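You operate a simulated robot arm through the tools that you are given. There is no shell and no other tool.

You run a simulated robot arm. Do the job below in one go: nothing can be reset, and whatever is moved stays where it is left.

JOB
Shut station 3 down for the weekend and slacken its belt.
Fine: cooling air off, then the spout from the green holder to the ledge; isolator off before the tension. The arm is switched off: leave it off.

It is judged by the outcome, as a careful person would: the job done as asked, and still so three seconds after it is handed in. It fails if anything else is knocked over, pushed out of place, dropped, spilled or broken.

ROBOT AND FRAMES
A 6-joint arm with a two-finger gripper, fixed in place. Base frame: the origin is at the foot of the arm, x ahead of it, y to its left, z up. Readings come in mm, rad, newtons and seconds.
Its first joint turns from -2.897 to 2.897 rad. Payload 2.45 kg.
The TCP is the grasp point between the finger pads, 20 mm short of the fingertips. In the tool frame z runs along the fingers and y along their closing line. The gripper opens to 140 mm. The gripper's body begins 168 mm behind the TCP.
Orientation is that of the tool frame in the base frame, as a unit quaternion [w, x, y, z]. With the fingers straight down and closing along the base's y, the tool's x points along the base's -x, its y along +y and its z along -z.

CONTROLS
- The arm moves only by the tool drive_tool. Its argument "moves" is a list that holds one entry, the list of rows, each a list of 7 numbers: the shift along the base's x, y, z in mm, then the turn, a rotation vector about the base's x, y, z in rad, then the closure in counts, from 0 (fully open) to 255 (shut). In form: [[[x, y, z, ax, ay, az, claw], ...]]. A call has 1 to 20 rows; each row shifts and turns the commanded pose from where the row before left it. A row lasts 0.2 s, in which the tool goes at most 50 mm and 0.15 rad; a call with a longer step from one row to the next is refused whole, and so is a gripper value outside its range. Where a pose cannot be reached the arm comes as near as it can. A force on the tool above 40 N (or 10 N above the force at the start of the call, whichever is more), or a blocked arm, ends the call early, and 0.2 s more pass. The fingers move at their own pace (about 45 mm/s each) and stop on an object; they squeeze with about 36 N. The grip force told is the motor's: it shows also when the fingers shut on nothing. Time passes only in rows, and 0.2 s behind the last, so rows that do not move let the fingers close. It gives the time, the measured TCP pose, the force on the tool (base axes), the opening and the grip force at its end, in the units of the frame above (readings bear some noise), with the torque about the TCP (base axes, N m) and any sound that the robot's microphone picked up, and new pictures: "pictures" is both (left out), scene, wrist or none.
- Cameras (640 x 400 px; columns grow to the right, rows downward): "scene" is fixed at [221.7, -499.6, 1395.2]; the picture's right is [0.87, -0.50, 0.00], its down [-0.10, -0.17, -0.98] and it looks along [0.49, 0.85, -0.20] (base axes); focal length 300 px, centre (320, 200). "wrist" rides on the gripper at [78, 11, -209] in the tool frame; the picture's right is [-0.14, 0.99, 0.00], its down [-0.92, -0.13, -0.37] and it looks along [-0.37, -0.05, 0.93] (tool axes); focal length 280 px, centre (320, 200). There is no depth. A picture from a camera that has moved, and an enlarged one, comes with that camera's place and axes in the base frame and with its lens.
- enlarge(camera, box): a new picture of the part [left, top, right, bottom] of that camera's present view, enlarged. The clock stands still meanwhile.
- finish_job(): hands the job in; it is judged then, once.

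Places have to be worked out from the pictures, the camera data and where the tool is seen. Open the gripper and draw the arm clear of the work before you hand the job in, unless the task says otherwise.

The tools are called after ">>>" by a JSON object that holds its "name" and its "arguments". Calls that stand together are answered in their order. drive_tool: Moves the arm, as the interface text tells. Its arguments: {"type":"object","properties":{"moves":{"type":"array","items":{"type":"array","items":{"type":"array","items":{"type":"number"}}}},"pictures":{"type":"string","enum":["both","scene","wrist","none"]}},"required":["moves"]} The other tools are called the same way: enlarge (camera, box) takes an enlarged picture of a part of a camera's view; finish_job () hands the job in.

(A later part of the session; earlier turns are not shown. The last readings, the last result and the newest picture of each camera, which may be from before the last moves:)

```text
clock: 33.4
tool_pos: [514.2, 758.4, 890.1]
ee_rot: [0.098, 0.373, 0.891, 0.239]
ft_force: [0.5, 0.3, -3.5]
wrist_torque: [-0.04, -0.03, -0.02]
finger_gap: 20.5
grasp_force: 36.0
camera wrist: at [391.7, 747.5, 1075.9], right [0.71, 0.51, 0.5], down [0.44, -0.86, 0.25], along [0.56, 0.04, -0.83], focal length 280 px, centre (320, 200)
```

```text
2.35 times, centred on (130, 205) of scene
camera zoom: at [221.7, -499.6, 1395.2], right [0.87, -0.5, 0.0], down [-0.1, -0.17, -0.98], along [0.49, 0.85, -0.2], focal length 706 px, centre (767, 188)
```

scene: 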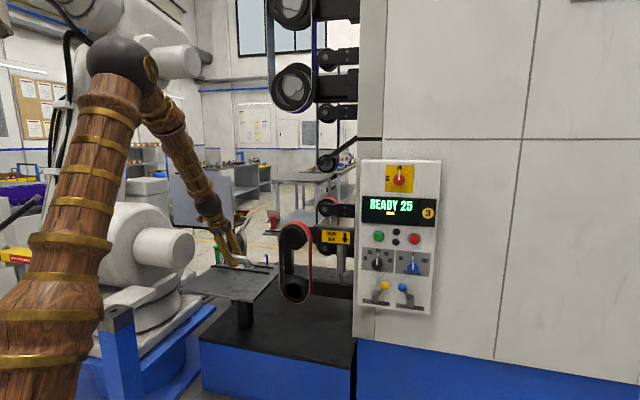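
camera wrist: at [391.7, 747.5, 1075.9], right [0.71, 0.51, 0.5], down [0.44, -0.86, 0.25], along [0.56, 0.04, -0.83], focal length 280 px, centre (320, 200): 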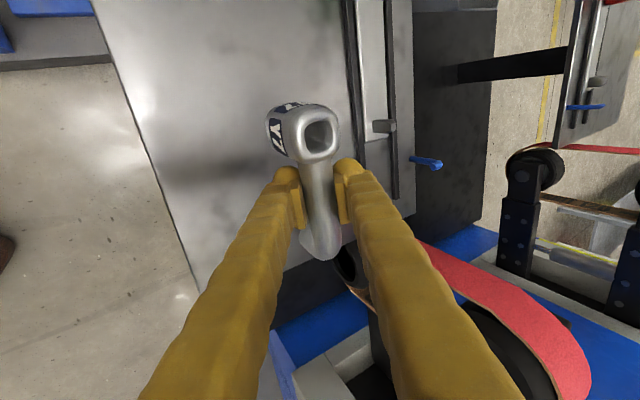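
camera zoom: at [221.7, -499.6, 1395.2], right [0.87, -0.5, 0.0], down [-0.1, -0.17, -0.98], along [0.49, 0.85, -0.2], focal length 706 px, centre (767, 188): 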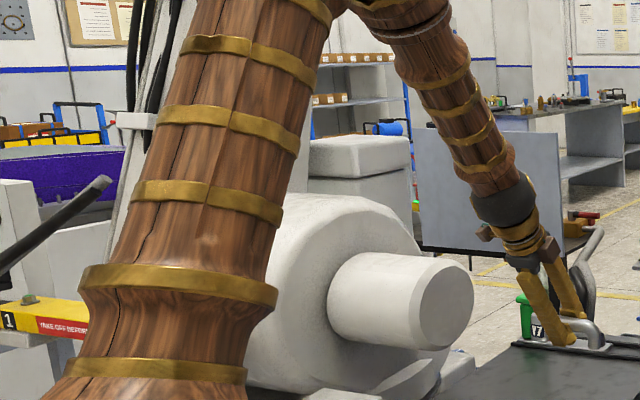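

There is nothing else shelf-like in reach, so the steel plate is the ledge. I lower to just above the contact height, tilting by 0.06 rad so that body and outlet should touch together.

>>> {"name": "drive_tool", "arguments": {"moves": [[[0, 0, -25, -0.0142, -0.014, 0, 255], [0, 0, -25, -0.0142, -0.014, 0, 255], [0, 0, -20, -0.0142, -0.014, 0, 255], [0, 0, 0, 0, 0, 0, 255]]], "pictures": "both"}}

>>> {"name": "enlarge", "arguments": {"camera": "scene", "box": [195, 230, 285, 295]}}

```text
clock: 34.4
tool_pos: [515.7, 759.7, 820.1]
ee_rot: [0.126, 0.365, 0.894, 0.227]
ft_force: [-0.1, -0.4, -2.8]
wrist_torque: [-0.05, -0.03, -0.03]
finger_gap: 20.7
grasp_force: 35.9
camera wrist: at [383.7, 756.3, 1001.6], right [0.69, 0.53, 0.5], down [0.43, -0.85, 0.31], along [0.59, 0.0, -0.81], focal length 280 px, centre (320, 200)
```

scene: 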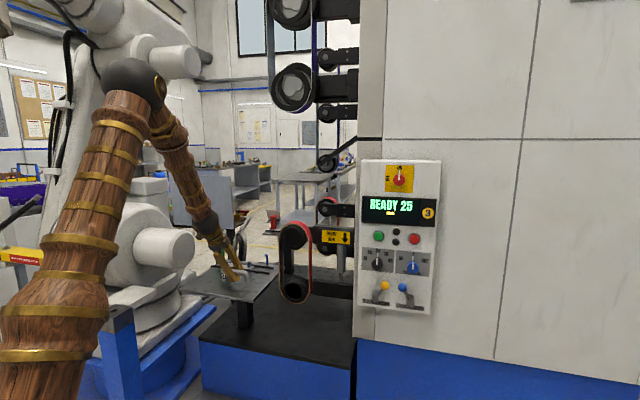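
wrist: 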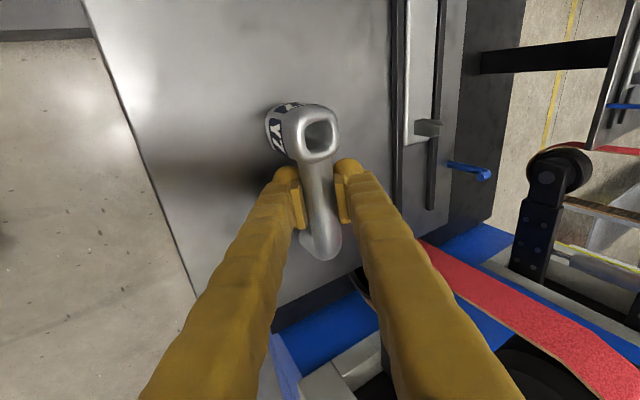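

```text
6.15 times, centred on (240, 262) of scene
camera zoom: at [221.7, -499.6, 1395.2], right [0.87, -0.5, 0.0], down [-0.1, -0.17, -0.98], along [0.49, 0.85, -0.2], focal length 1845 px, centre (812, -185)
```

zoom: 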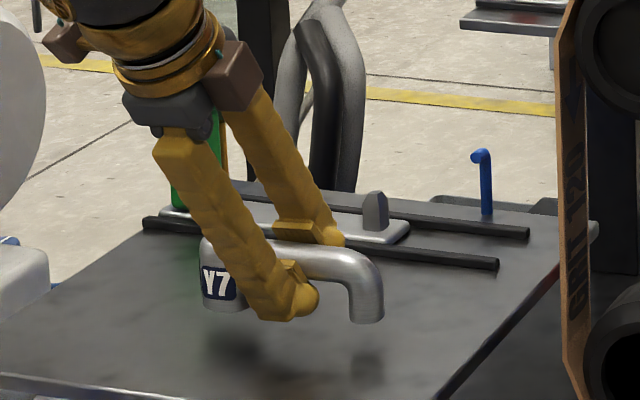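

Shadows on the plate show the spout still some 25–35 mm up. I lower further in small steps, watching force.

>>> {"name": "drive_tool", "arguments": {"moves": [[[0, 0, -6, 0, 0, 0, 255], [0, 0, -4, 0, 0, 0, 255], [0, 0, -3, 0, 0, 0, 255], [0, 0, 0, 0, 0, 0, 255]]], "pictures": "scene"}}

>>> {"name": "enlarge", "arguments": {"camera": "scene", "box": [205, 240, 265, 290]}}

```text
clock: 35.4
tool_pos: [514.8, 760.0, 807.1]
ee_rot: [0.125, 0.364, 0.894, 0.229]
ft_force: [-0.3, -0.7, -2.9]
wrist_torque: [0.01, -0.02, 0.0]
finger_gap: 20.4
grasp_force: 36.0
```

scene: 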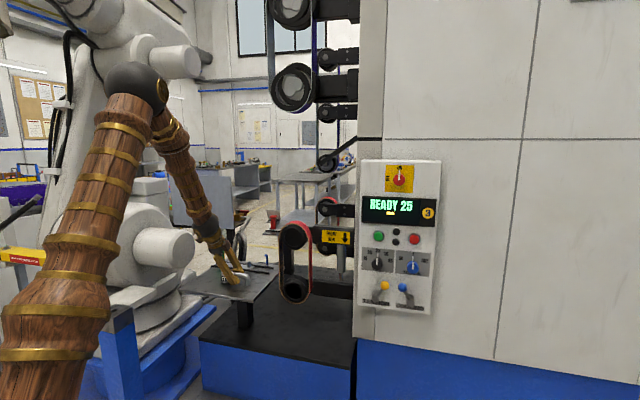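

```text
8.00 times, centred on (235, 265) of scene
camera zoom: at [221.7, -499.6, 1395.2], right [0.87, -0.5, 0.0], down [-0.1, -0.17, -0.98], along [0.49, 0.85, -0.2], focal length 2399 px, centre (1000, -320)
```

zoom: 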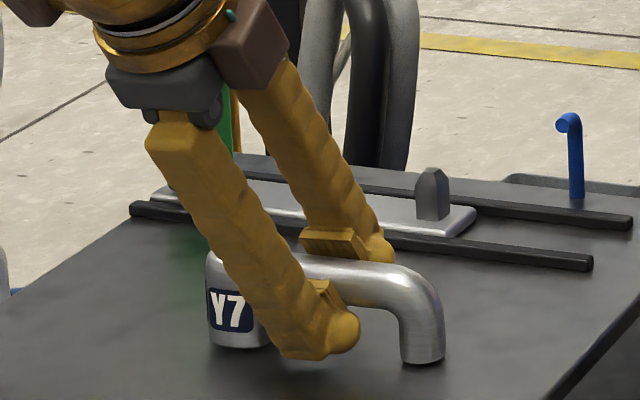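

Still free. I lower by another few millimetres per step.

>>> {"name": "drive_tool", "arguments": {"moves": [[[0, 0, -2, 0, 0, 0, 255], [0, 0, -2, 0, 0, 0, 255], [0, 0, -2, 0, 0, 0, 255], [0, 0, 0, 0, 0, 0, 255]]], "pictures": "scene"}}

>>> {"name": "enlarge", "arguments": {"camera": "scene", "box": [205, 240, 265, 290]}}

```text
clock: 36.4
tool_pos: [516.9, 760.6, 802.8]
ee_rot: [0.126, 0.364, 0.894, 0.23]
ft_force: [-5.9, 12.0, 37.9]
wrist_torque: [-0.29, -0.37, 0.43]
finger_gap: 20.7
grasp_force: 35.6
```

scene: 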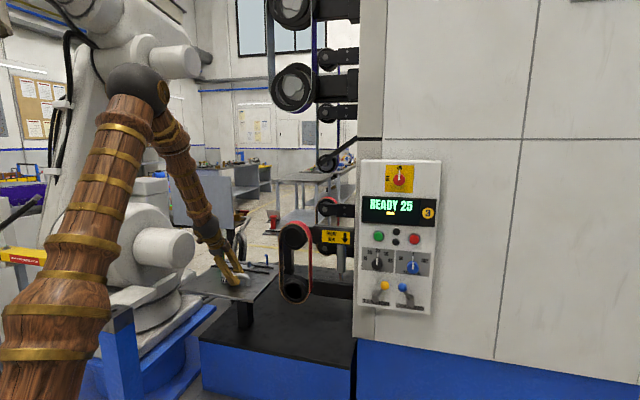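

```text
8.00 times, centred on (235, 265) of scene
camera zoom: at [221.7, -499.6, 1395.2], right [0.87, -0.5, 0.0], down [-0.1, -0.17, -0.98], along [0.49, 0.85, -0.2], focal length 2399 px, centre (1000, -320)
```

zoom: 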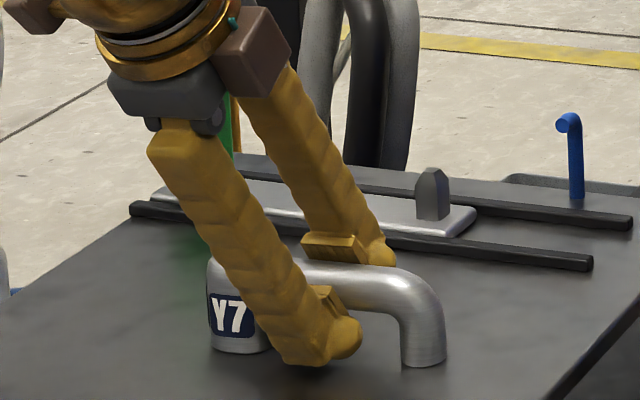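

Contact at TCP z 803 with 38 N, and the torque shows the load shared between outlet and body, so both feet are on the plate. I ease up slightly to take off the load.

>>> {"name": "drive_tool", "arguments": {"moves": [[[0, 0, 1.4, 0, 0, 0, 255], [0, 0, 0, 0, 0, 0, 255]]], "pictures": "none"}}

```text
clock: 37.0
tool_pos: [516.2, 758.9, 802.3]
ee_rot: [0.126, 0.364, 0.894, 0.228]
ft_force: [4.2, 11.7, 29.3]
wrist_torque: [-0.17, -0.2, 0.1]
finger_gap: 20.5
grasp_force: 36.7
```

The load is still 29 N, so I ease up a bit more.

>>> {"name": "drive_tool", "arguments": {"moves": [[[0, 0, 1.5, 0, 0, 0, 255], [0, 0, 1, 0, 0, 0, 255], [0, 0, 0, 0, 0, 0, 255]]], "pictures": "none"}}

```text
clock: 37.8
tool_pos: [515.7, 760.7, 806.0]
ee_rot: [0.126, 0.365, 0.894, 0.226]
ft_force: [0.2, 0.5, -4.2]
wrist_torque: [-0.02, -0.01, -0.01]
finger_gap: 20.7
grasp_force: 35.8
```

Now it hangs free again by about a millimetre; I go back down 1.2 mm for a light touch.

>>> {"name": "drive_tool", "arguments": {"moves": [[[0, 0, -1.2, 0, 0, 0, 255], [0, 0, 0, 0, 0, 0, 255]]], "pictures": "none"}}

```text
clock: 38.4
tool_pos: [516.5, 759.7, 805.6]
ee_rot: [0.126, 0.365, 0.894, 0.227]
ft_force: [0.3, 0.8, -3.8]
wrist_torque: [-0.06, -0.02, -0.01]
finger_gap: 20.4
grasp_force: 36.0
```

>>> {"name": "drive_tool", "arguments": {"moves": [[[0, 0, -0.8, 0, 0, 0, 255], [0, 0, 0, 0, 0, 0, 255]]], "pictures": "scene"}}

>>> {"name": "enlarge", "arguments": {"camera": "scene", "box": [205, 240, 265, 290]}}

```text
clock: 39.0
tool_pos: [516.6, 762.0, 803.7]
ee_rot: [0.126, 0.364, 0.894, 0.228]
ft_force: [-0.2, 0.2, -3.7]
wrist_torque: [0.01, -0.03, 0.0]
finger_gap: 20.6
grasp_force: 35.9
```

scene: 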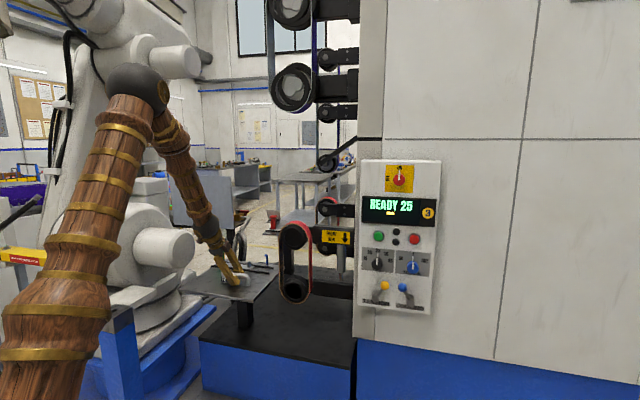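

```text
8.00 times, centred on (235, 265) of scene
camera zoom: at [221.7, -499.6, 1395.2], right [0.87, -0.5, 0.0], down [-0.1, -0.17, -0.98], along [0.49, 0.85, -0.2], focal length 2399 px, centre (1000, -320)
```

zoom: 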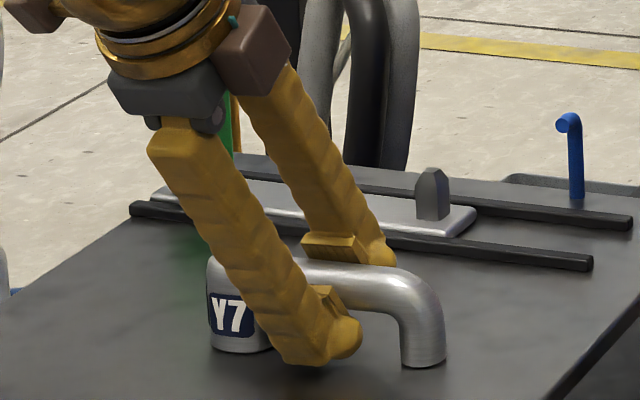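

No load yet, though the picture looks the same as at contact. Another small step down.

>>> {"name": "drive_tool", "arguments": {"moves": [[[0, 0, -0.8, 0, 0, 0, 255], [0, 0, 0, 0, 0, 0, 255]]], "pictures": "none"}}

```text
clock: 39.6
tool_pos: [515.4, 759.5, 803.5]
ee_rot: [0.125, 0.365, 0.894, 0.228]
ft_force: [-2.6, 2.6, 5.1]
wrist_torque: [-0.37, -0.27, -0.03]
finger_gap: 20.6
grasp_force: 35.8
```

About 9 N rests on the outlet now, so the body is still a hair up. I tilt a touch more to bring it down, then open to 34 mm.

>>> {"name": "drive_tool", "arguments": {"moves": [[[0, 0, -0.3, -0.008, -0.008, 0, 255], [0, 0, 0, 0, 0, 0, 255]]], "pictures": "none"}}

```text
clock: 40.2
tool_pos: [516.9, 760.1, 804.0]
ee_rot: [0.131, 0.363, 0.894, 0.226]
ft_force: [-1.1, -1.7, 14.3]
wrist_torque: [0.89, 0.76, 0.11]
finger_gap: 20.8
grasp_force: 35.7
```

Now the body carries the load, so both ends are within a fraction of a millimetre of the plate. I open the fingers to 34 mm.

>>> {"name": "drive_tool", "arguments": {"moves": [[[0, 0, 0, 0, 0, 0, 193], [0, 0, 0, 0, 0, 0, 193], [0, 0, 0, 0, 0, 0, 193]]], "pictures": "both"}}

>>> {"name": "enlarge", "arguments": {"camera": "scene", "box": [205, 240, 265, 290]}}

>>> {"name": "enlarge", "arguments": {"camera": "wrist", "box": [240, 90, 400, 280]}}

```text
clock: 41.0
tool_pos: [516.0, 760.3, 802.6]
ee_rot: [0.131, 0.363, 0.894, 0.226]
ft_force: [1.9, 0.8, 2.9]
wrist_torque: [-0.02, -0.05, 0.03]
finger_gap: 32.4
grasp_force: 0.0
camera wrist: at [383.9, 757.9, 982.3], right [0.68, 0.53, 0.5], down [0.42, -0.85, 0.32], along [0.6, 0.0, -0.8], focal length 280 px, centre (320, 200)
```

scene: 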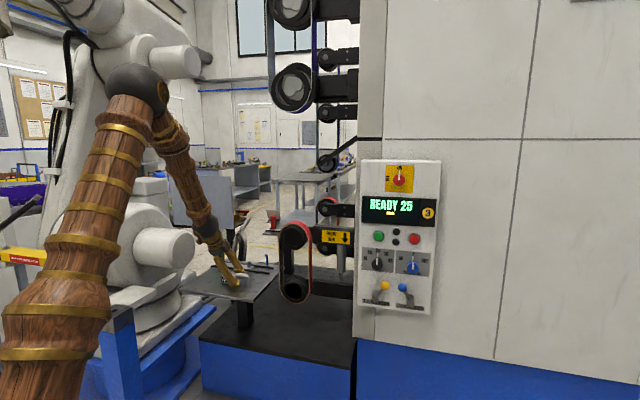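
wrist: 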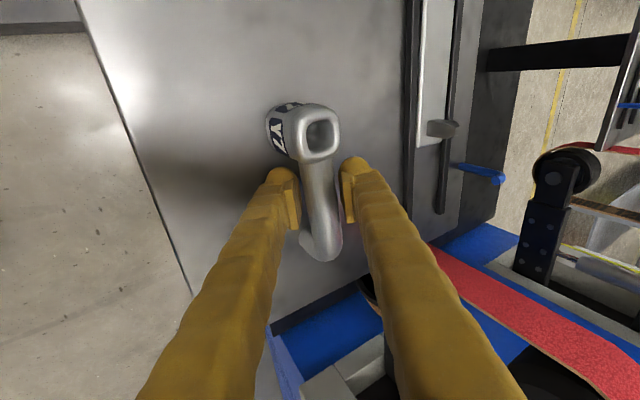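

```text
8.00 times, centred on (235, 265) of scene
camera zoom: at [221.7, -499.6, 1395.2], right [0.87, -0.5, 0.0], down [-0.1, -0.17, -0.98], along [0.49, 0.85, -0.2], focal length 2399 px, centre (1000, -320)
```

zoom: 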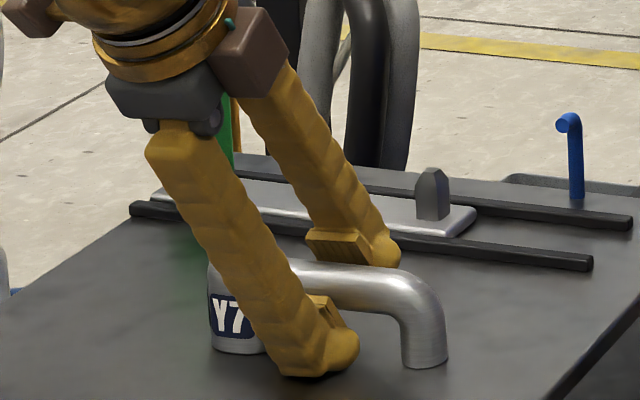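

```text
2.11 times, centred on (320, 185) of wrist
camera zoom: at [383.9, 757.9, 982.3], right [0.68, 0.53, 0.5], down [0.42, -0.85, 0.32], along [0.6, 0.0, -0.8], focal length 590 px, centre (320, 232)
```

zoom: 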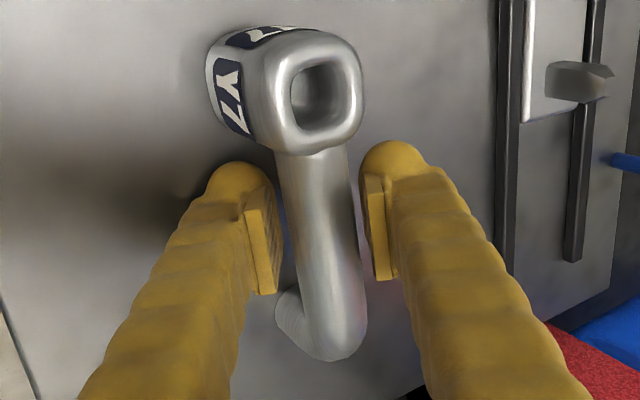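

The spout stands free on the plate, with the fingers clear of the pipe. I withdraw back along the approach direction.

>>> {"name": "drive_tool", "arguments": {"moves": [[[-3.6, -3.5, 8.6, 0, 0, 0, 193], [-5.3, -5.3, 13, 0, 0, 0, 193], [-7, -7, 17, 0, 0, 0, 193], [-12.5, -12.4, 30, 0, 0, 0, 193], [-14, -14, 35, 0, 0, 0, 193], [0, 0, 0, 0, 0, 0, 193]]], "pictures": "both"}}

>>> {"name": "enlarge", "arguments": {"camera": "scene", "box": [175, 220, 295, 300]}}

>>> {"name": "enlarge", "arguments": {"camera": "wrist", "box": [220, 60, 440, 260]}}

```text
clock: 42.4
tool_pos: [472.0, 718.0, 907.2]
ee_rot: [0.131, 0.363, 0.895, 0.226]
ft_force: [-0.2, 0.7, -0.7]
wrist_torque: [0.01, 0.02, 0.0]
finger_gap: 34.1
grasp_force: 0.0
camera wrist: at [339.3, 715.6, 1088.0], right [0.68, 0.53, 0.5], down [0.42, -0.85, 0.32], along [0.6, 0.0, -0.8], focal length 280 px, centre (320, 200)
```

scene: 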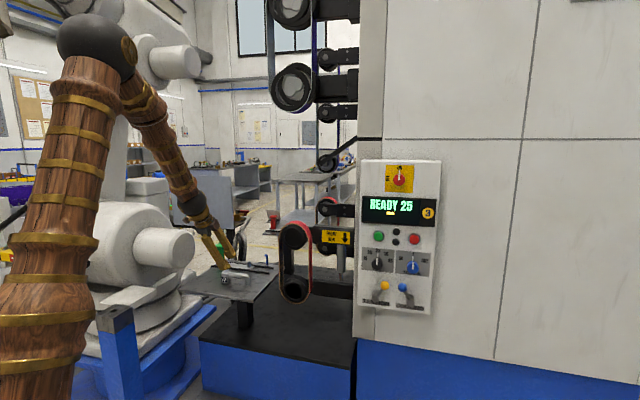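
wrist: 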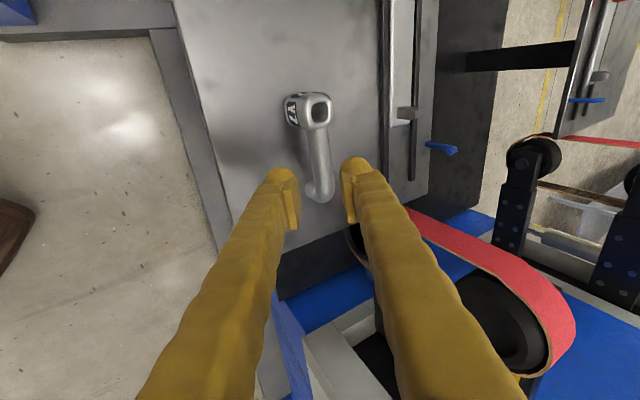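

```text
5.00 times, centred on (235, 260) of scene
camera zoom: at [221.7, -499.6, 1395.2], right [0.87, -0.5, 0.0], down [-0.1, -0.17, -0.98], along [0.49, 0.85, -0.2], focal length 1499 px, centre (745, -100)
```

zoom: 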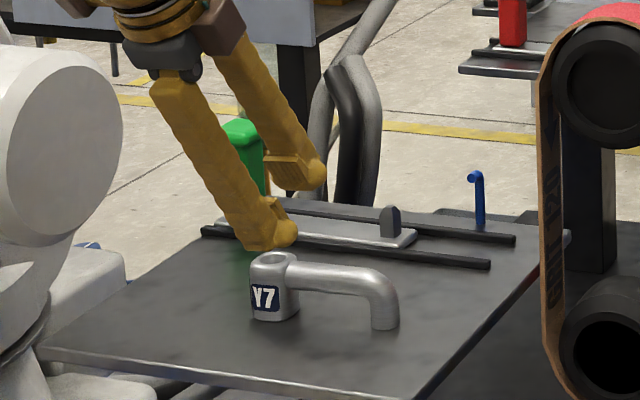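

```text
2.00 times, centred on (330, 160) of wrist
camera zoom: at [339.3, 715.6, 1088.0], right [0.68, 0.53, 0.5], down [0.42, -0.85, 0.32], along [0.6, 0.0, -0.8], focal length 561 px, centre (300, 280)
```

zoom: 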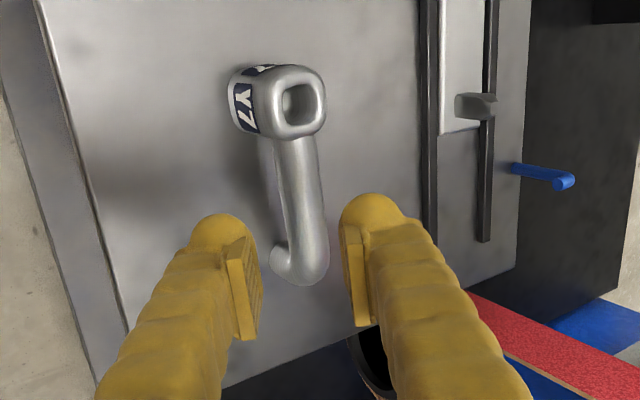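

The spout V7 stands steady on the ledge, and the holder and nozzle are as they were. Next comes the isolator: I rise clear of the table, then swing back toward the panel while turning the tool to face it.

>>> {"name": "drive_tool", "arguments": {"moves": [[[-7.4, -14, 41.9, 0, 0, 0, 193], [-7.4, -14, 41.9, 0, 0, 0, 193], [-7.4, -14, 41.9, 0, 0, 0, 193], [-7.4, -14, 41.9, 0, 0, 0, 193], [-7.4, -14, 41.9, 0, 0, 0, 193], [-7.4, -14, 41.9, 0, 0, 0, 193], [-7.4, -14, 41.9, 0, 0, 0, 193], [20, -42.1, 5, 0.1176, 0.0309, -0.0566, 193], [20, -42.1, 5, 0.1176, 0.0309, -0.0566, 193], [20, -42.1, 5, 0.1176, 0.0309, -0.0566, 193], [20, -42.1, 5, 0.1176, 0.0309, -0.0566, 193], [20, -42.1, 5, 0.1176, 0.0309, -0.0566, 193]]], "pictures": "both"}}

```text
clock: 45.0
tool_pos: [520.0, 407.8, 1227.0]
ee_rot: [-0.017, 0.522, 0.738, 0.427]
ft_force: [0.3, 0.3, 0.5]
wrist_torque: [-0.04, -0.01, -0.02]
finger_gap: 33.8
grasp_force: 0.0
camera wrist: at [404.3, 332.8, 1403.4], right [0.84, -0.01, 0.54], down [0.16, -0.95, -0.28], along [0.52, 0.32, -0.79], focal length 280 px, centre (320, 200)
```

scene: 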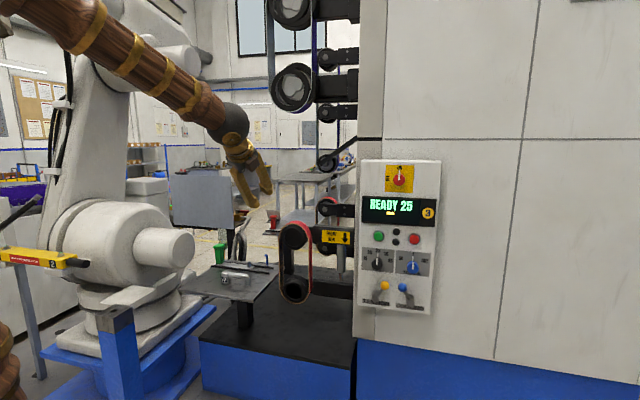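
wrist: 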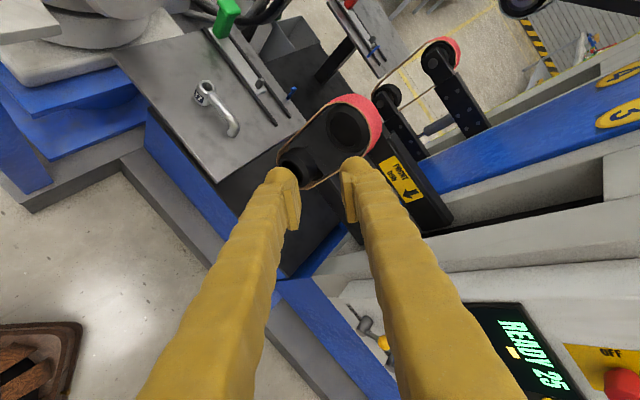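

All clear; the spout still stands where I put it. I finish the swing to the front of the panel.

>>> {"name": "drive_tool", "arguments": {"moves": [[[20, -42, 4.8, 0.1176, 0.0309, -0.0566, 193], [20, -42, 4.8, 0.1176, 0.0309, -0.0566, 193], [20, -42, 4.8, 0.1176, 0.0309, -0.0566, 193], [20, -42, 4.8, 0.1176, 0.0309, -0.0566, 193], [20, -42, 4.8, 0.1176, 0.0309, -0.0566, 193], [20, -42, 4.8, 0.1176, 0.0309, -0.0566, 193], [20, -42, 4.8, 0.1176, 0.0309, -0.0566, 193], [20, -42, 4.8, 0.1176, 0.0309, -0.0566, 193], [20, -42, 4.8, 0.1176, 0.0309, -0.0566, 193], [0, 0, 0, 0, 0, 0, 193]]], "pictures": "both"}}

>>> {"name": "enlarge", "arguments": {"camera": "wrist", "box": [220, 60, 440, 220]}}

```text
clock: 47.2
tool_pos: [705.3, 27.2, 1267.7]
ee_rot: [-0.27, 0.653, 0.269, 0.654]
ft_force: [-0.2, 0.6, 0.4]
wrist_torque: [0.02, -0.01, 0.04]
finger_gap: 34.1
grasp_force: 0.1
camera wrist: at [562.4, -126.9, 1344.4], right [0.7, -0.7, -0.14], down [-0.35, -0.17, -0.92], along [0.62, 0.69, -0.36], focal length 280 px, centre (320, 200)
```

scene: 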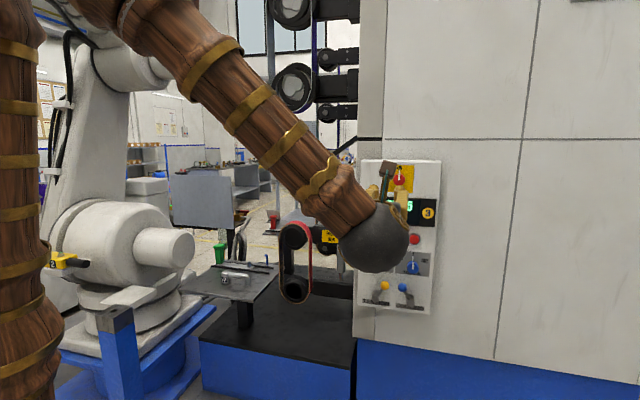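
wrist: 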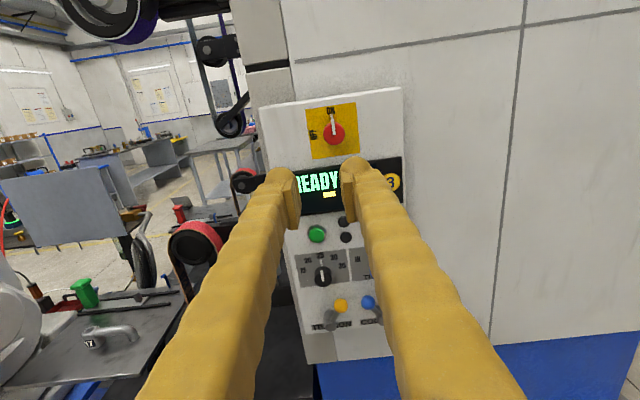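

```text
2.50 times, centred on (330, 140) of wrist
camera zoom: at [562.4, -126.9, 1344.4], right [0.7, -0.7, -0.14], down [-0.35, -0.17, -0.92], along [0.62, 0.69, -0.36], focal length 701 px, centre (295, 350)
```

zoom: 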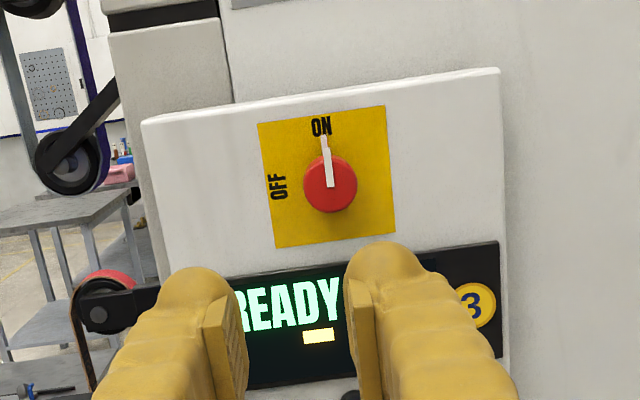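

The isolator's pointer is at ON, and the knob looks about 40 mm across, at r 501, z 1265. I move up to about 125 mm in front of it with the fingers opened to 70 mm.

>>> {"name": "drive_tool", "arguments": {"moves": [[[34.6, 25.4, -0.5, 0, 0, 0, 127], [34.6, 25.4, -0.5, 0, 0, 0, 127], [34.6, 25.4, -0.5, 0, 0, 0, 127], [34.6, 25.4, -0.5, 0, 0, 0, 127], [0, 0, 0, 0, 0, 0, 127]]], "pictures": "both"}}

>>> {"name": "enlarge", "arguments": {"camera": "wrist", "box": [240, 80, 400, 230]}}

```text
clock: 48.4
tool_pos: [842.1, 130.8, 1265.4]
ee_rot: [-0.269, 0.653, 0.269, 0.655]
ft_force: [-0.2, -0.4, -0.1]
wrist_torque: [-0.02, 0.0, 0.02]
finger_gap: 70.3
grasp_force: 0.0
camera wrist: at [700.7, -23.7, 1342.5], right [0.7, -0.7, -0.14], down [-0.35, -0.17, -0.92], along [0.62, 0.69, -0.36], focal length 280 px, centre (320, 200)
```

scene: 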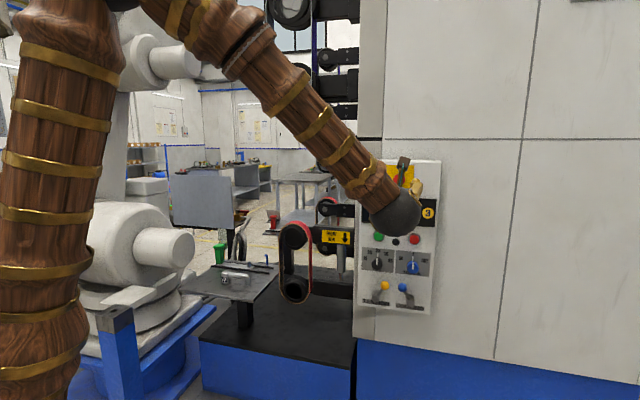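
wrist: 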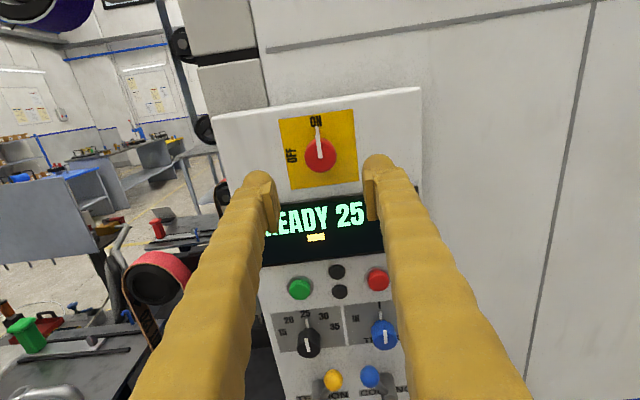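

```text
2.67 times, centred on (320, 155) of wrist
camera zoom: at [700.7, -23.7, 1342.5], right [0.7, -0.7, -0.14], down [-0.35, -0.17, -0.92], along [0.62, 0.69, -0.36], focal length 748 px, centre (320, 320)
```

zoom: 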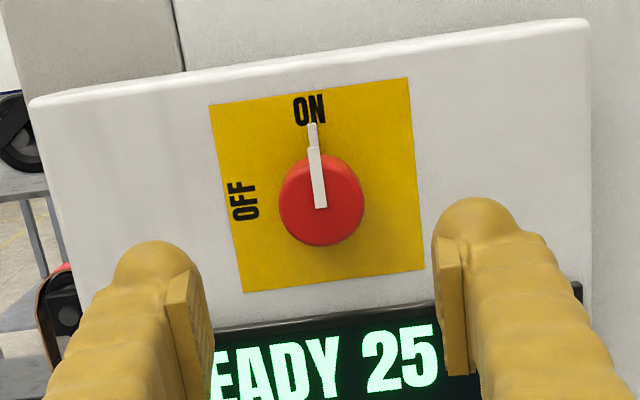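

Triangulating from the two stops, the knob axis is at r 500, z 1266, its front at about F 816 and the panel at about F 845. I go in 120 mm with the fingers straddling the knob.

>>> {"name": "drive_tool", "arguments": {"moves": [[[21.7, 21.1, 0.1, 0, 0, 0, 127], [21.7, 21.1, 0.1, 0, 0, 0, 127], [21.7, 21.1, 0.1, 0, 0, 0, 127], [20, 19.5, 0.1, 0, 0, 0, 127], [0, 0, 0, 0, 0, 0, 127]]], "pictures": "both"}}

>>> {"name": "enlarge", "arguments": {"camera": "wrist", "box": [240, 80, 400, 260]}}

>>> {"name": "enlarge", "arguments": {"camera": "scene", "box": [340, 130, 460, 240]}}

```text
clock: 49.6
tool_pos: [925.2, 213.0, 1266.0]
ee_rot: [-0.27, 0.653, 0.269, 0.655]
ft_force: [-0.6, 0.1, 0.0]
wrist_torque: [0.0, -0.01, 0.0]
finger_gap: 70.3
grasp_force: 0.1
camera wrist: at [783.7, 58.7, 1342.7], right [0.7, -0.7, -0.14], down [-0.35, -0.17, -0.92], along [0.62, 0.69, -0.36], focal length 280 px, centre (320, 200)
```

scene: 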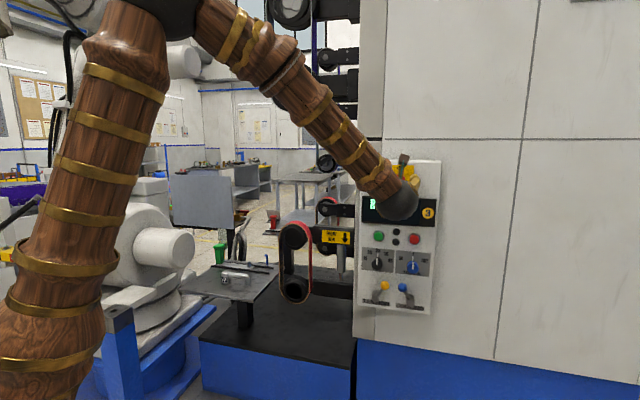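
wrist: 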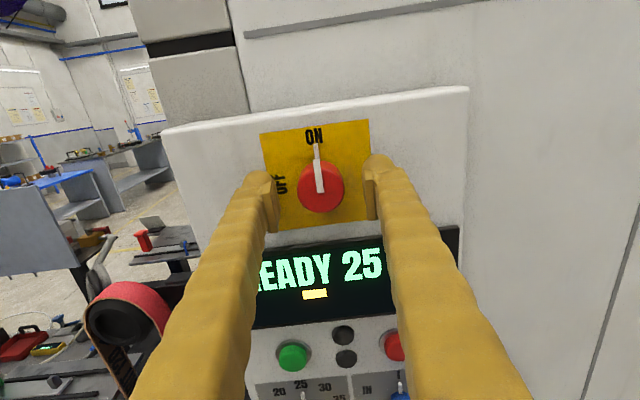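

```text
2.22 times, centred on (320, 170) of wrist
camera zoom: at [783.7, 58.7, 1342.7], right [0.7, -0.7, -0.14], down [-0.35, -0.17, -0.92], along [0.62, 0.69, -0.36], focal length 623 px, centre (320, 267)
```

zoom: 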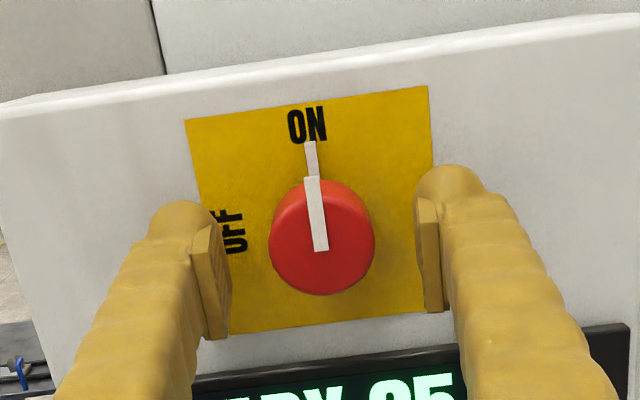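

```text
3.64 times, centred on (400, 185) of scene
camera zoom: at [221.7, -499.6, 1395.2], right [0.87, -0.5, 0.0], down [-0.1, -0.17, -0.98], along [0.49, 0.85, -0.2], focal length 1090 px, centre (29, 254)
```

zoom: 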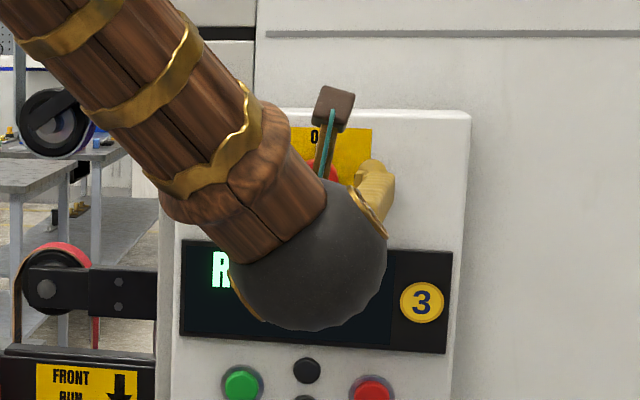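

The knob is framed between the pads; its centre is about 3 mm above the tool axis. I correct that, go 3 mm deeper, and close on it.

>>> {"name": "drive_tool", "arguments": {"moves": [[[2.6, 1.6, 3, 0, 0, 0, 127], [0, 0, 0, 0, 0, 0, 127], [0, 0, 0, 0, 0, 0, 255], [0, 0, 0, 0, 0, 0, 255], [0, 0, 0, 0, 0, 0, 255], [0, 0, 0, 0, 0, 0, 255]]], "pictures": "wrist"}}

>>> {"name": "enlarge", "arguments": {"camera": "wrist", "box": [240, 80, 400, 260]}}

```text
clock: 51.0
tool_pos: [929.5, 215.3, 1268.6]
ee_rot: [-0.269, 0.654, 0.268, 0.655]
ft_force: [25.2, -11.3, 2.9]
wrist_torque: [-0.01, 0.0, -0.23]
finger_gap: 36.6
grasp_force: 42.0
camera wrist: at [787.1, 60.9, 1345.8], right [0.7, -0.7, -0.14], down [-0.35, -0.17, -0.92], along [0.63, 0.69, -0.36], focal length 280 px, centre (320, 200)
```

wrist: 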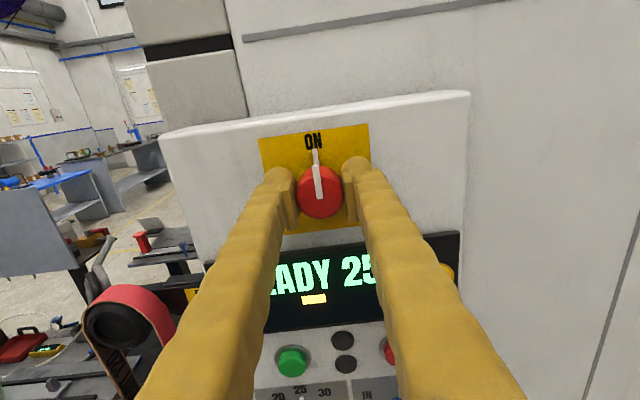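

```text
2.22 times, centred on (320, 170) of wrist
camera zoom: at [787.1, 60.9, 1345.8], right [0.7, -0.7, -0.14], down [-0.35, -0.17, -0.92], along [0.63, 0.69, -0.36], focal length 623 px, centre (320, 267)
```

zoom: 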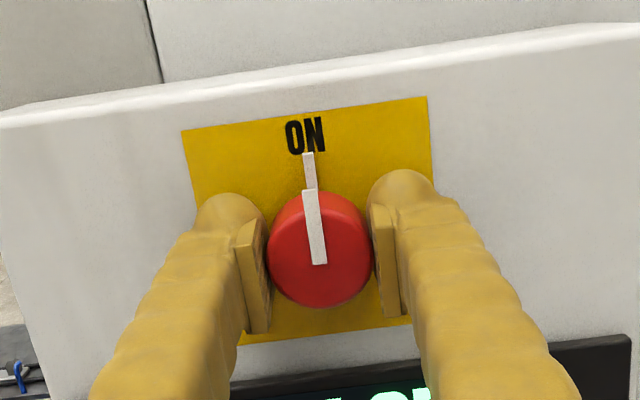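

It grips at 36.6 mm, but 26 N pulls the tool to the right, so the knob's axis is a bit further right than mine. I shift right 2 mm while holding to centre.

>>> {"name": "drive_tool", "arguments": {"moves": [[[1.4, -1.4, 0, 0, 0, 0, 255], [0, 0, 0, 0, 0, 0, 255]]], "pictures": "none"}}

```text
clock: 51.6
tool_pos: [929.2, 215.5, 1267.4]
ee_rot: [-0.269, 0.654, 0.269, 0.654]
ft_force: [2.7, -8.1, -0.6]
wrist_torque: [0.01, -0.01, -0.04]
finger_gap: 36.4
grasp_force: 44.8
```

Nearly balanced now. I turn the knob counter-clockwise by 0.3 rad to begin with and check that it follows.

>>> {"name": "drive_tool", "arguments": {"moves": [[[0, 0, 0, -0.0711, -0.0702, 0, 255], [0, 0, 0, -0.0711, -0.0702, 0, 255], [0, 0, 0, -0.0711, -0.0702, 0, 255], [0, 0, 0, 0, 0, 0, 255]]], "pictures": "wrist"}}

>>> {"name": "enlarge", "arguments": {"camera": "wrist", "box": [240, 80, 400, 260]}}

```text
clock: 52.6
tool_pos: [929.1, 215.4, 1270.0]
ee_rot: [-0.169, 0.606, 0.364, 0.687]
ft_force: [6.9, -18.6, -4.9]
wrist_torque: [-0.02, 0.05, -0.24]
finger_gap: 36.4
grasp_force: 45.2
camera wrist: at [770.9, 77.3, 1345.9], right [0.69, -0.7, 0.16], down [-0.16, -0.37, -0.92], along [0.7, 0.61, -0.36], focal length 280 px, centre (320, 200)
```

wrist: 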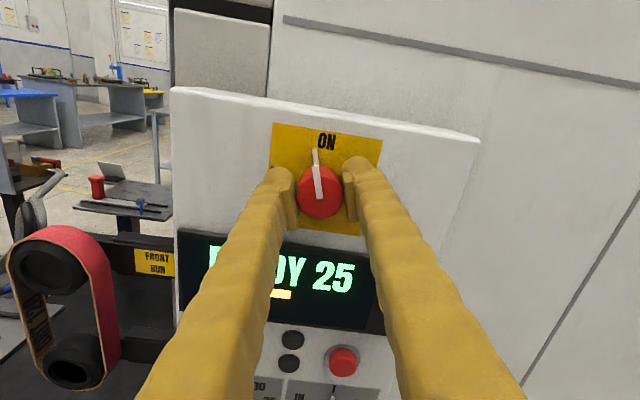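

```text
2.22 times, centred on (320, 170) of wrist
camera zoom: at [770.9, 77.3, 1345.9], right [0.69, -0.7, 0.16], down [-0.16, -0.37, -0.92], along [0.7, 0.61, -0.36], focal length 623 px, centre (320, 267)
```

zoom: 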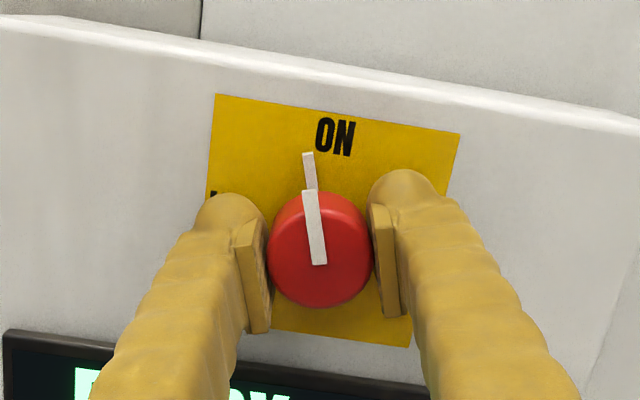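

The pointer turns with the fingers. I go on turning, trimming 1 mm to the right against the side force.

>>> {"name": "drive_tool", "arguments": {"moves": [[[0.8, -0.8, 0, -0.0711, -0.0702, 0, 255], [0, 0, 0, -0.0711, -0.0702, 0, 255], [0, 0, 0, -0.0711, -0.0702, 0, 255], [0, 0, 0, -0.0711, -0.0702, 0, 255], [0, 0, 0, 0, 0, 0, 255]]], "pictures": "wrist"}}

```text
clock: 53.3
tool_pos: [929.9, 215.9, 1269.1]
ee_rot: [-0.098, 0.566, 0.425, 0.7]
ft_force: [-10.4, -7.8, 0.3]
wrist_torque: [0.02, -0.06, 0.04]
finger_gap: 36.4
grasp_force: 45.2
stopped in row 3: the force on the tool passed its limit at 42 N (the readings are from after the stop); the commanded pose is now the measured one
camera wrist: at [760.6, 87.8, 1342.1], right [0.66, -0.66, 0.36], down [-0.03, -0.5, -0.87], along [0.75, 0.56, -0.34], focal length 280 px, centre (320, 200)
```

wrist: 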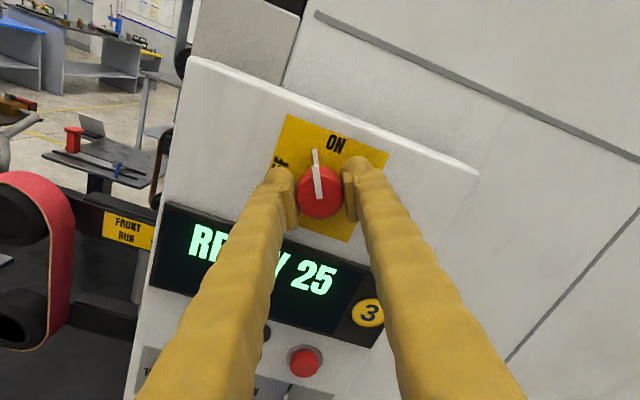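

The force passed 40 N mid-turn from slight off-centre, and after the re-sync the load has eased. The knob has turned about 29°. I go on more slowly.

>>> {"name": "drive_tool", "arguments": {"moves": [[[0, 0, 0, -0.0427, -0.0421, 0, 255], [0, 0, 0, -0.0427, -0.0421, 0, 255], [0, 0, 0, -0.0427, -0.0421, 0, 255], [0, 0, 0, 0, 0, 0, 255]]], "pictures": "none"}}

```text
clock: 54.3
tool_pos: [929.9, 213.5, 1269.5]
ee_rot: [-0.035, 0.525, 0.475, 0.706]
ft_force: [5.6, -7.7, 4.0]
wrist_torque: [-0.02, -0.01, -0.13]
finger_gap: 36.6
grasp_force: 45.0
```

Smooth now, with low force. I continue the turn.

>>> {"name": "drive_tool", "arguments": {"moves": [[[0, 0, 0, -0.0427, -0.0421, 0, 255], [0, 0, 0, -0.0427, -0.0421, 0, 255], [0, 0, 0, -0.0427, -0.0421, 0, 255], [0, 0, 0, -0.0427, -0.0421, 0, 255], [0, 0, 0, 0, 0, 0, 255]]], "pictures": "wrist"}}

```text
clock: 55.5
tool_pos: [929.4, 213.2, 1268.6]
ee_rot: [0.051, 0.465, 0.533, 0.705]
ft_force: [26.3, -16.6, 14.2]
wrist_torque: [0.07, -0.05, -0.36]
finger_gap: 36.2
grasp_force: 44.9
camera wrist: at [741.1, 107.6, 1324.8], right [0.5, -0.5, 0.71], down [0.2, -0.73, -0.65], along [0.84, 0.47, -0.26], focal length 280 px, centre (320, 200)
```

wrist: 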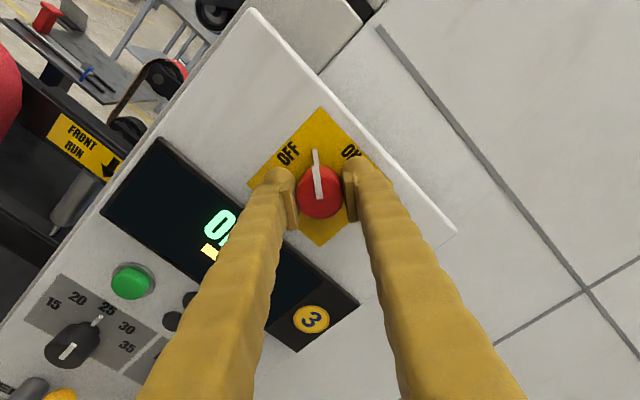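

The display has changed and begins with "O", and about 53° are done. A side force of 30 N means I should trim toward the right and up; I do that and go on turning.

>>> {"name": "drive_tool", "arguments": {"moves": [[[1.1, -1.1, 1, 0, 0, 0, 255], [0, 0, 0, -0.0427, -0.0421, 0, 255], [0, 0, 0, -0.0427, -0.0421, 0, 255], [0, 0, 0, -0.0427, -0.0421, 0, 255], [0, 0, 0, 0, 0, 0, 255]]], "pictures": "none"}}

```text
clock: 56.7
tool_pos: [930.3, 214.6, 1268.9]
ee_rot: [0.114, 0.416, 0.574, 0.696]
ft_force: [-26.4, -7.0, 4.4]
wrist_torque: [0.06, -0.06, 0.24]
finger_gap: 36.4
grasp_force: 45.1
```

About 63° done; there is now a 24 N push out of the panel, so I draw back 1 mm and continue.

>>> {"name": "drive_tool", "arguments": {"moves": [[[-1.0, -0.4, 0, 0, 0, 0, 255], [0, 0, 0, -0.0427, -0.0421, 0, 255], [0, 0, 0, -0.0427, -0.0421, 0, 255], [0, 0, 0, -0.0427, -0.0421, 0, 255], [0, 0, 0, 0, 0, 0, 255]]], "pictures": "none"}}

```text
clock: 57.9
tool_pos: [930.4, 214.3, 1269.1]
ee_rot: [0.176, 0.363, 0.609, 0.683]
ft_force: [17.8, 32.5, 1.6]
wrist_torque: [0.02, -0.04, 0.09]
finger_gap: 36.8
grasp_force: 44.4
```

About 74° done. I give back half a millimetre of depth and finish the turn to 90°.

>>> {"name": "drive_tool", "arguments": {"moves": [[[0.6, 0.3, 0, -0.0427, -0.0421, 0, 255], [0, 0, 0, -0.0427, -0.0421, 0, 255], [0, 0, 0, -0.0427, -0.0421, 0, 255], [0, 0, 0, -0.0427, -0.0421, 0, 255], [0, 0, 0, -0.0355, -0.035, 0, 255], [0, 0, 0, 0, 0, 0, 255]]], "pictures": "wrist"}}

>>> {"name": "enlarge", "arguments": {"camera": "wrist", "box": [220, 60, 420, 260]}}

```text
clock: 59.3
tool_pos: [929.6, 213.7, 1269.1]
ee_rot: [0.274, 0.271, 0.655, 0.65]
ft_force: [0.5, 23.5, 9.3]
wrist_torque: [0.17, 0.05, 0.07]
finger_gap: 36.3
grasp_force: 45.0
camera wrist: at [725.4, 123.4, 1280.9], right [0.1, -0.09, 0.99], down [0.38, -0.92, -0.12], along [0.92, 0.39, -0.05], focal length 280 px, centre (320, 200)
```

wrist: 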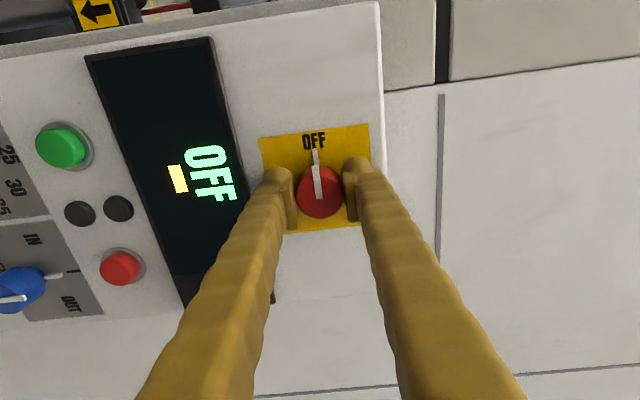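

```text
2.00 times, centred on (320, 160) of wrist
camera zoom: at [725.4, 123.4, 1280.9], right [0.1, -0.09, 0.99], down [0.38, -0.92, -0.12], along [0.92, 0.39, -0.05], focal length 561 px, centre (320, 280)
```

zoom: 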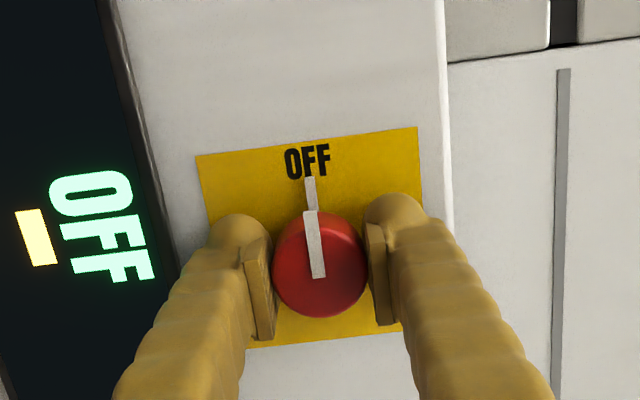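

The display reads OFF and the pointer stands at OFF. I open the fingers a little and back straight out.

>>> {"name": "drive_tool", "arguments": {"moves": [[[0, 0, 0, 0, 0, 0, 164], [0, 0, 0, 0, 0, 0, 164], [-14.2, -14, 0, 0, 0, 0, 164], [-21.3, -21.1, 0, 0, 0, 0, 164], [-28.4, -28.1, 0, 0, 0, 0, 164], [-28.4, -28.1, 0, 0, 0, 0, 164], [0, 0, 0, 0, 0, 0, 164]]], "pictures": "wrist"}}

```text
clock: 60.9
tool_pos: [838.8, 123.1, 1267.3]
ee_rot: [0.273, 0.272, 0.655, 0.65]
ft_force: [-0.3, -0.7, 0.9]
wrist_torque: [0.02, -0.03, 0.0]
finger_gap: 49.9
grasp_force: 0.1
camera wrist: at [634.8, 32.8, 1279.4], right [0.1, -0.09, 0.99], down [0.38, -0.91, -0.12], along [0.92, 0.39, -0.05], focal length 280 px, centre (320, 200)
```

wrist: 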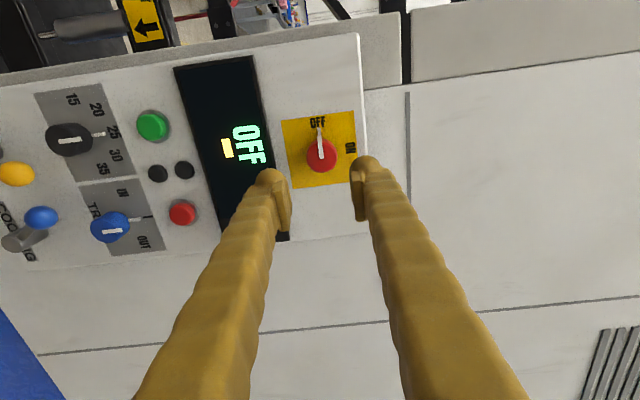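

The isolator is OFF and released. I turn the tool back upright while going down to the height of the levers, staying about 115 mm in front of them.

>>> {"name": "drive_tool", "arguments": {"moves": [[[-2, -2, -33, 0.1016, 0.1003, 0, 164], [-2, -2, -33, 0.1016, 0.1003, 0, 164], [-2, -2, -33, 0.1016, 0.1003, 0, 164], [-2, -2, -33, 0.1016, 0.1003, 0, 164], [-2, -2, -33, 0.1016, 0.1003, 0, 164], [-2, -2, -33, 0.1016, 0.1003, 0, 164], [-2, -2, -33, 0.1016, 0.1003, 0, 164], [-2, -2, -33, 0.1016, 0.1003, 0, 255], [-2, -2, -33, 0.1016, 0.1003, 0, 255], [-2, -2, -33, 0.1016, 0.1003, 0, 255], [-2, -2, -33, 0.1016, 0.1003, 0, 255], [0, 0, 0, 0, 0, 0, 255]]], "pictures": "both"}}

>>> {"name": "enlarge", "arguments": {"camera": "wrist", "box": [200, 100, 420, 260]}}

```text
clock: 63.5
tool_pos: [817.6, 101.6, 906.3]
ee_rot: [-0.27, 0.653, 0.272, 0.654]
ft_force: [-0.3, -0.5, 0.2]
wrist_torque: [0.0, -0.02, -0.02]
finger_gap: 0.0
grasp_force: 29.4
camera wrist: at [676.3, -53.0, 983.2], right [0.7, -0.7, -0.13], down [-0.35, -0.17, -0.92], along [0.62, 0.69, -0.37], focal length 280 px, centre (320, 200)
```

scene: 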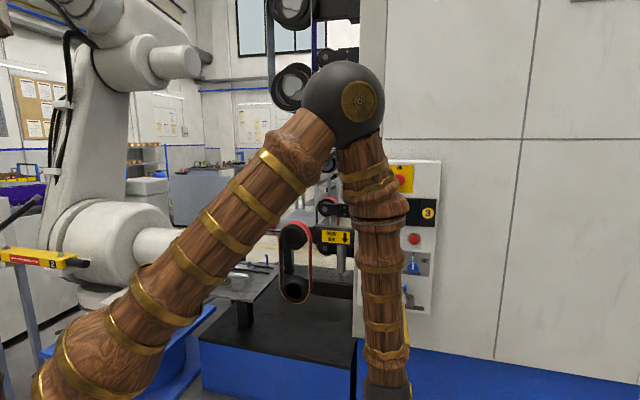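
wrist: 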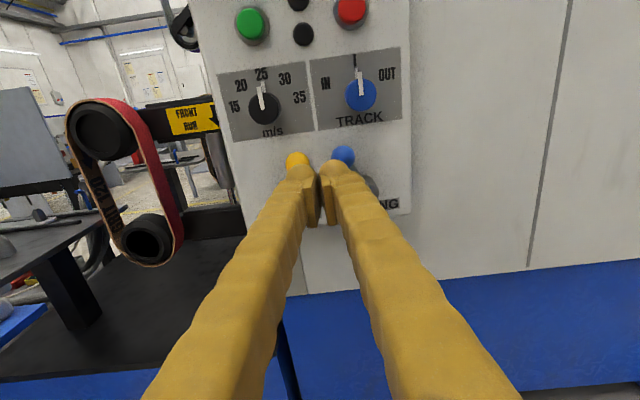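

```text
2.50 times, centred on (310, 180) of wrist
camera zoom: at [676.3, -53.0, 983.2], right [0.7, -0.7, -0.13], down [-0.35, -0.17, -0.92], along [0.62, 0.69, -0.37], focal length 701 px, centre (345, 250)
```

zoom: 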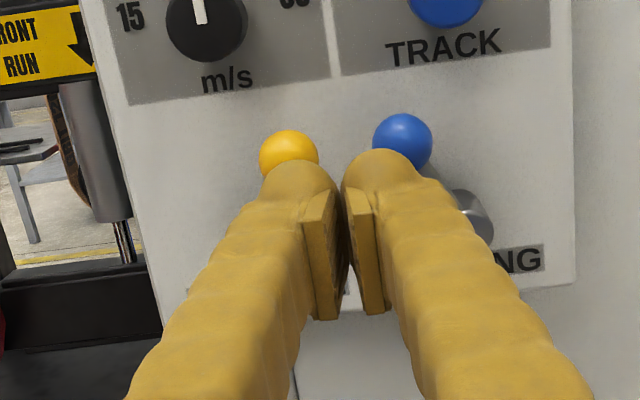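

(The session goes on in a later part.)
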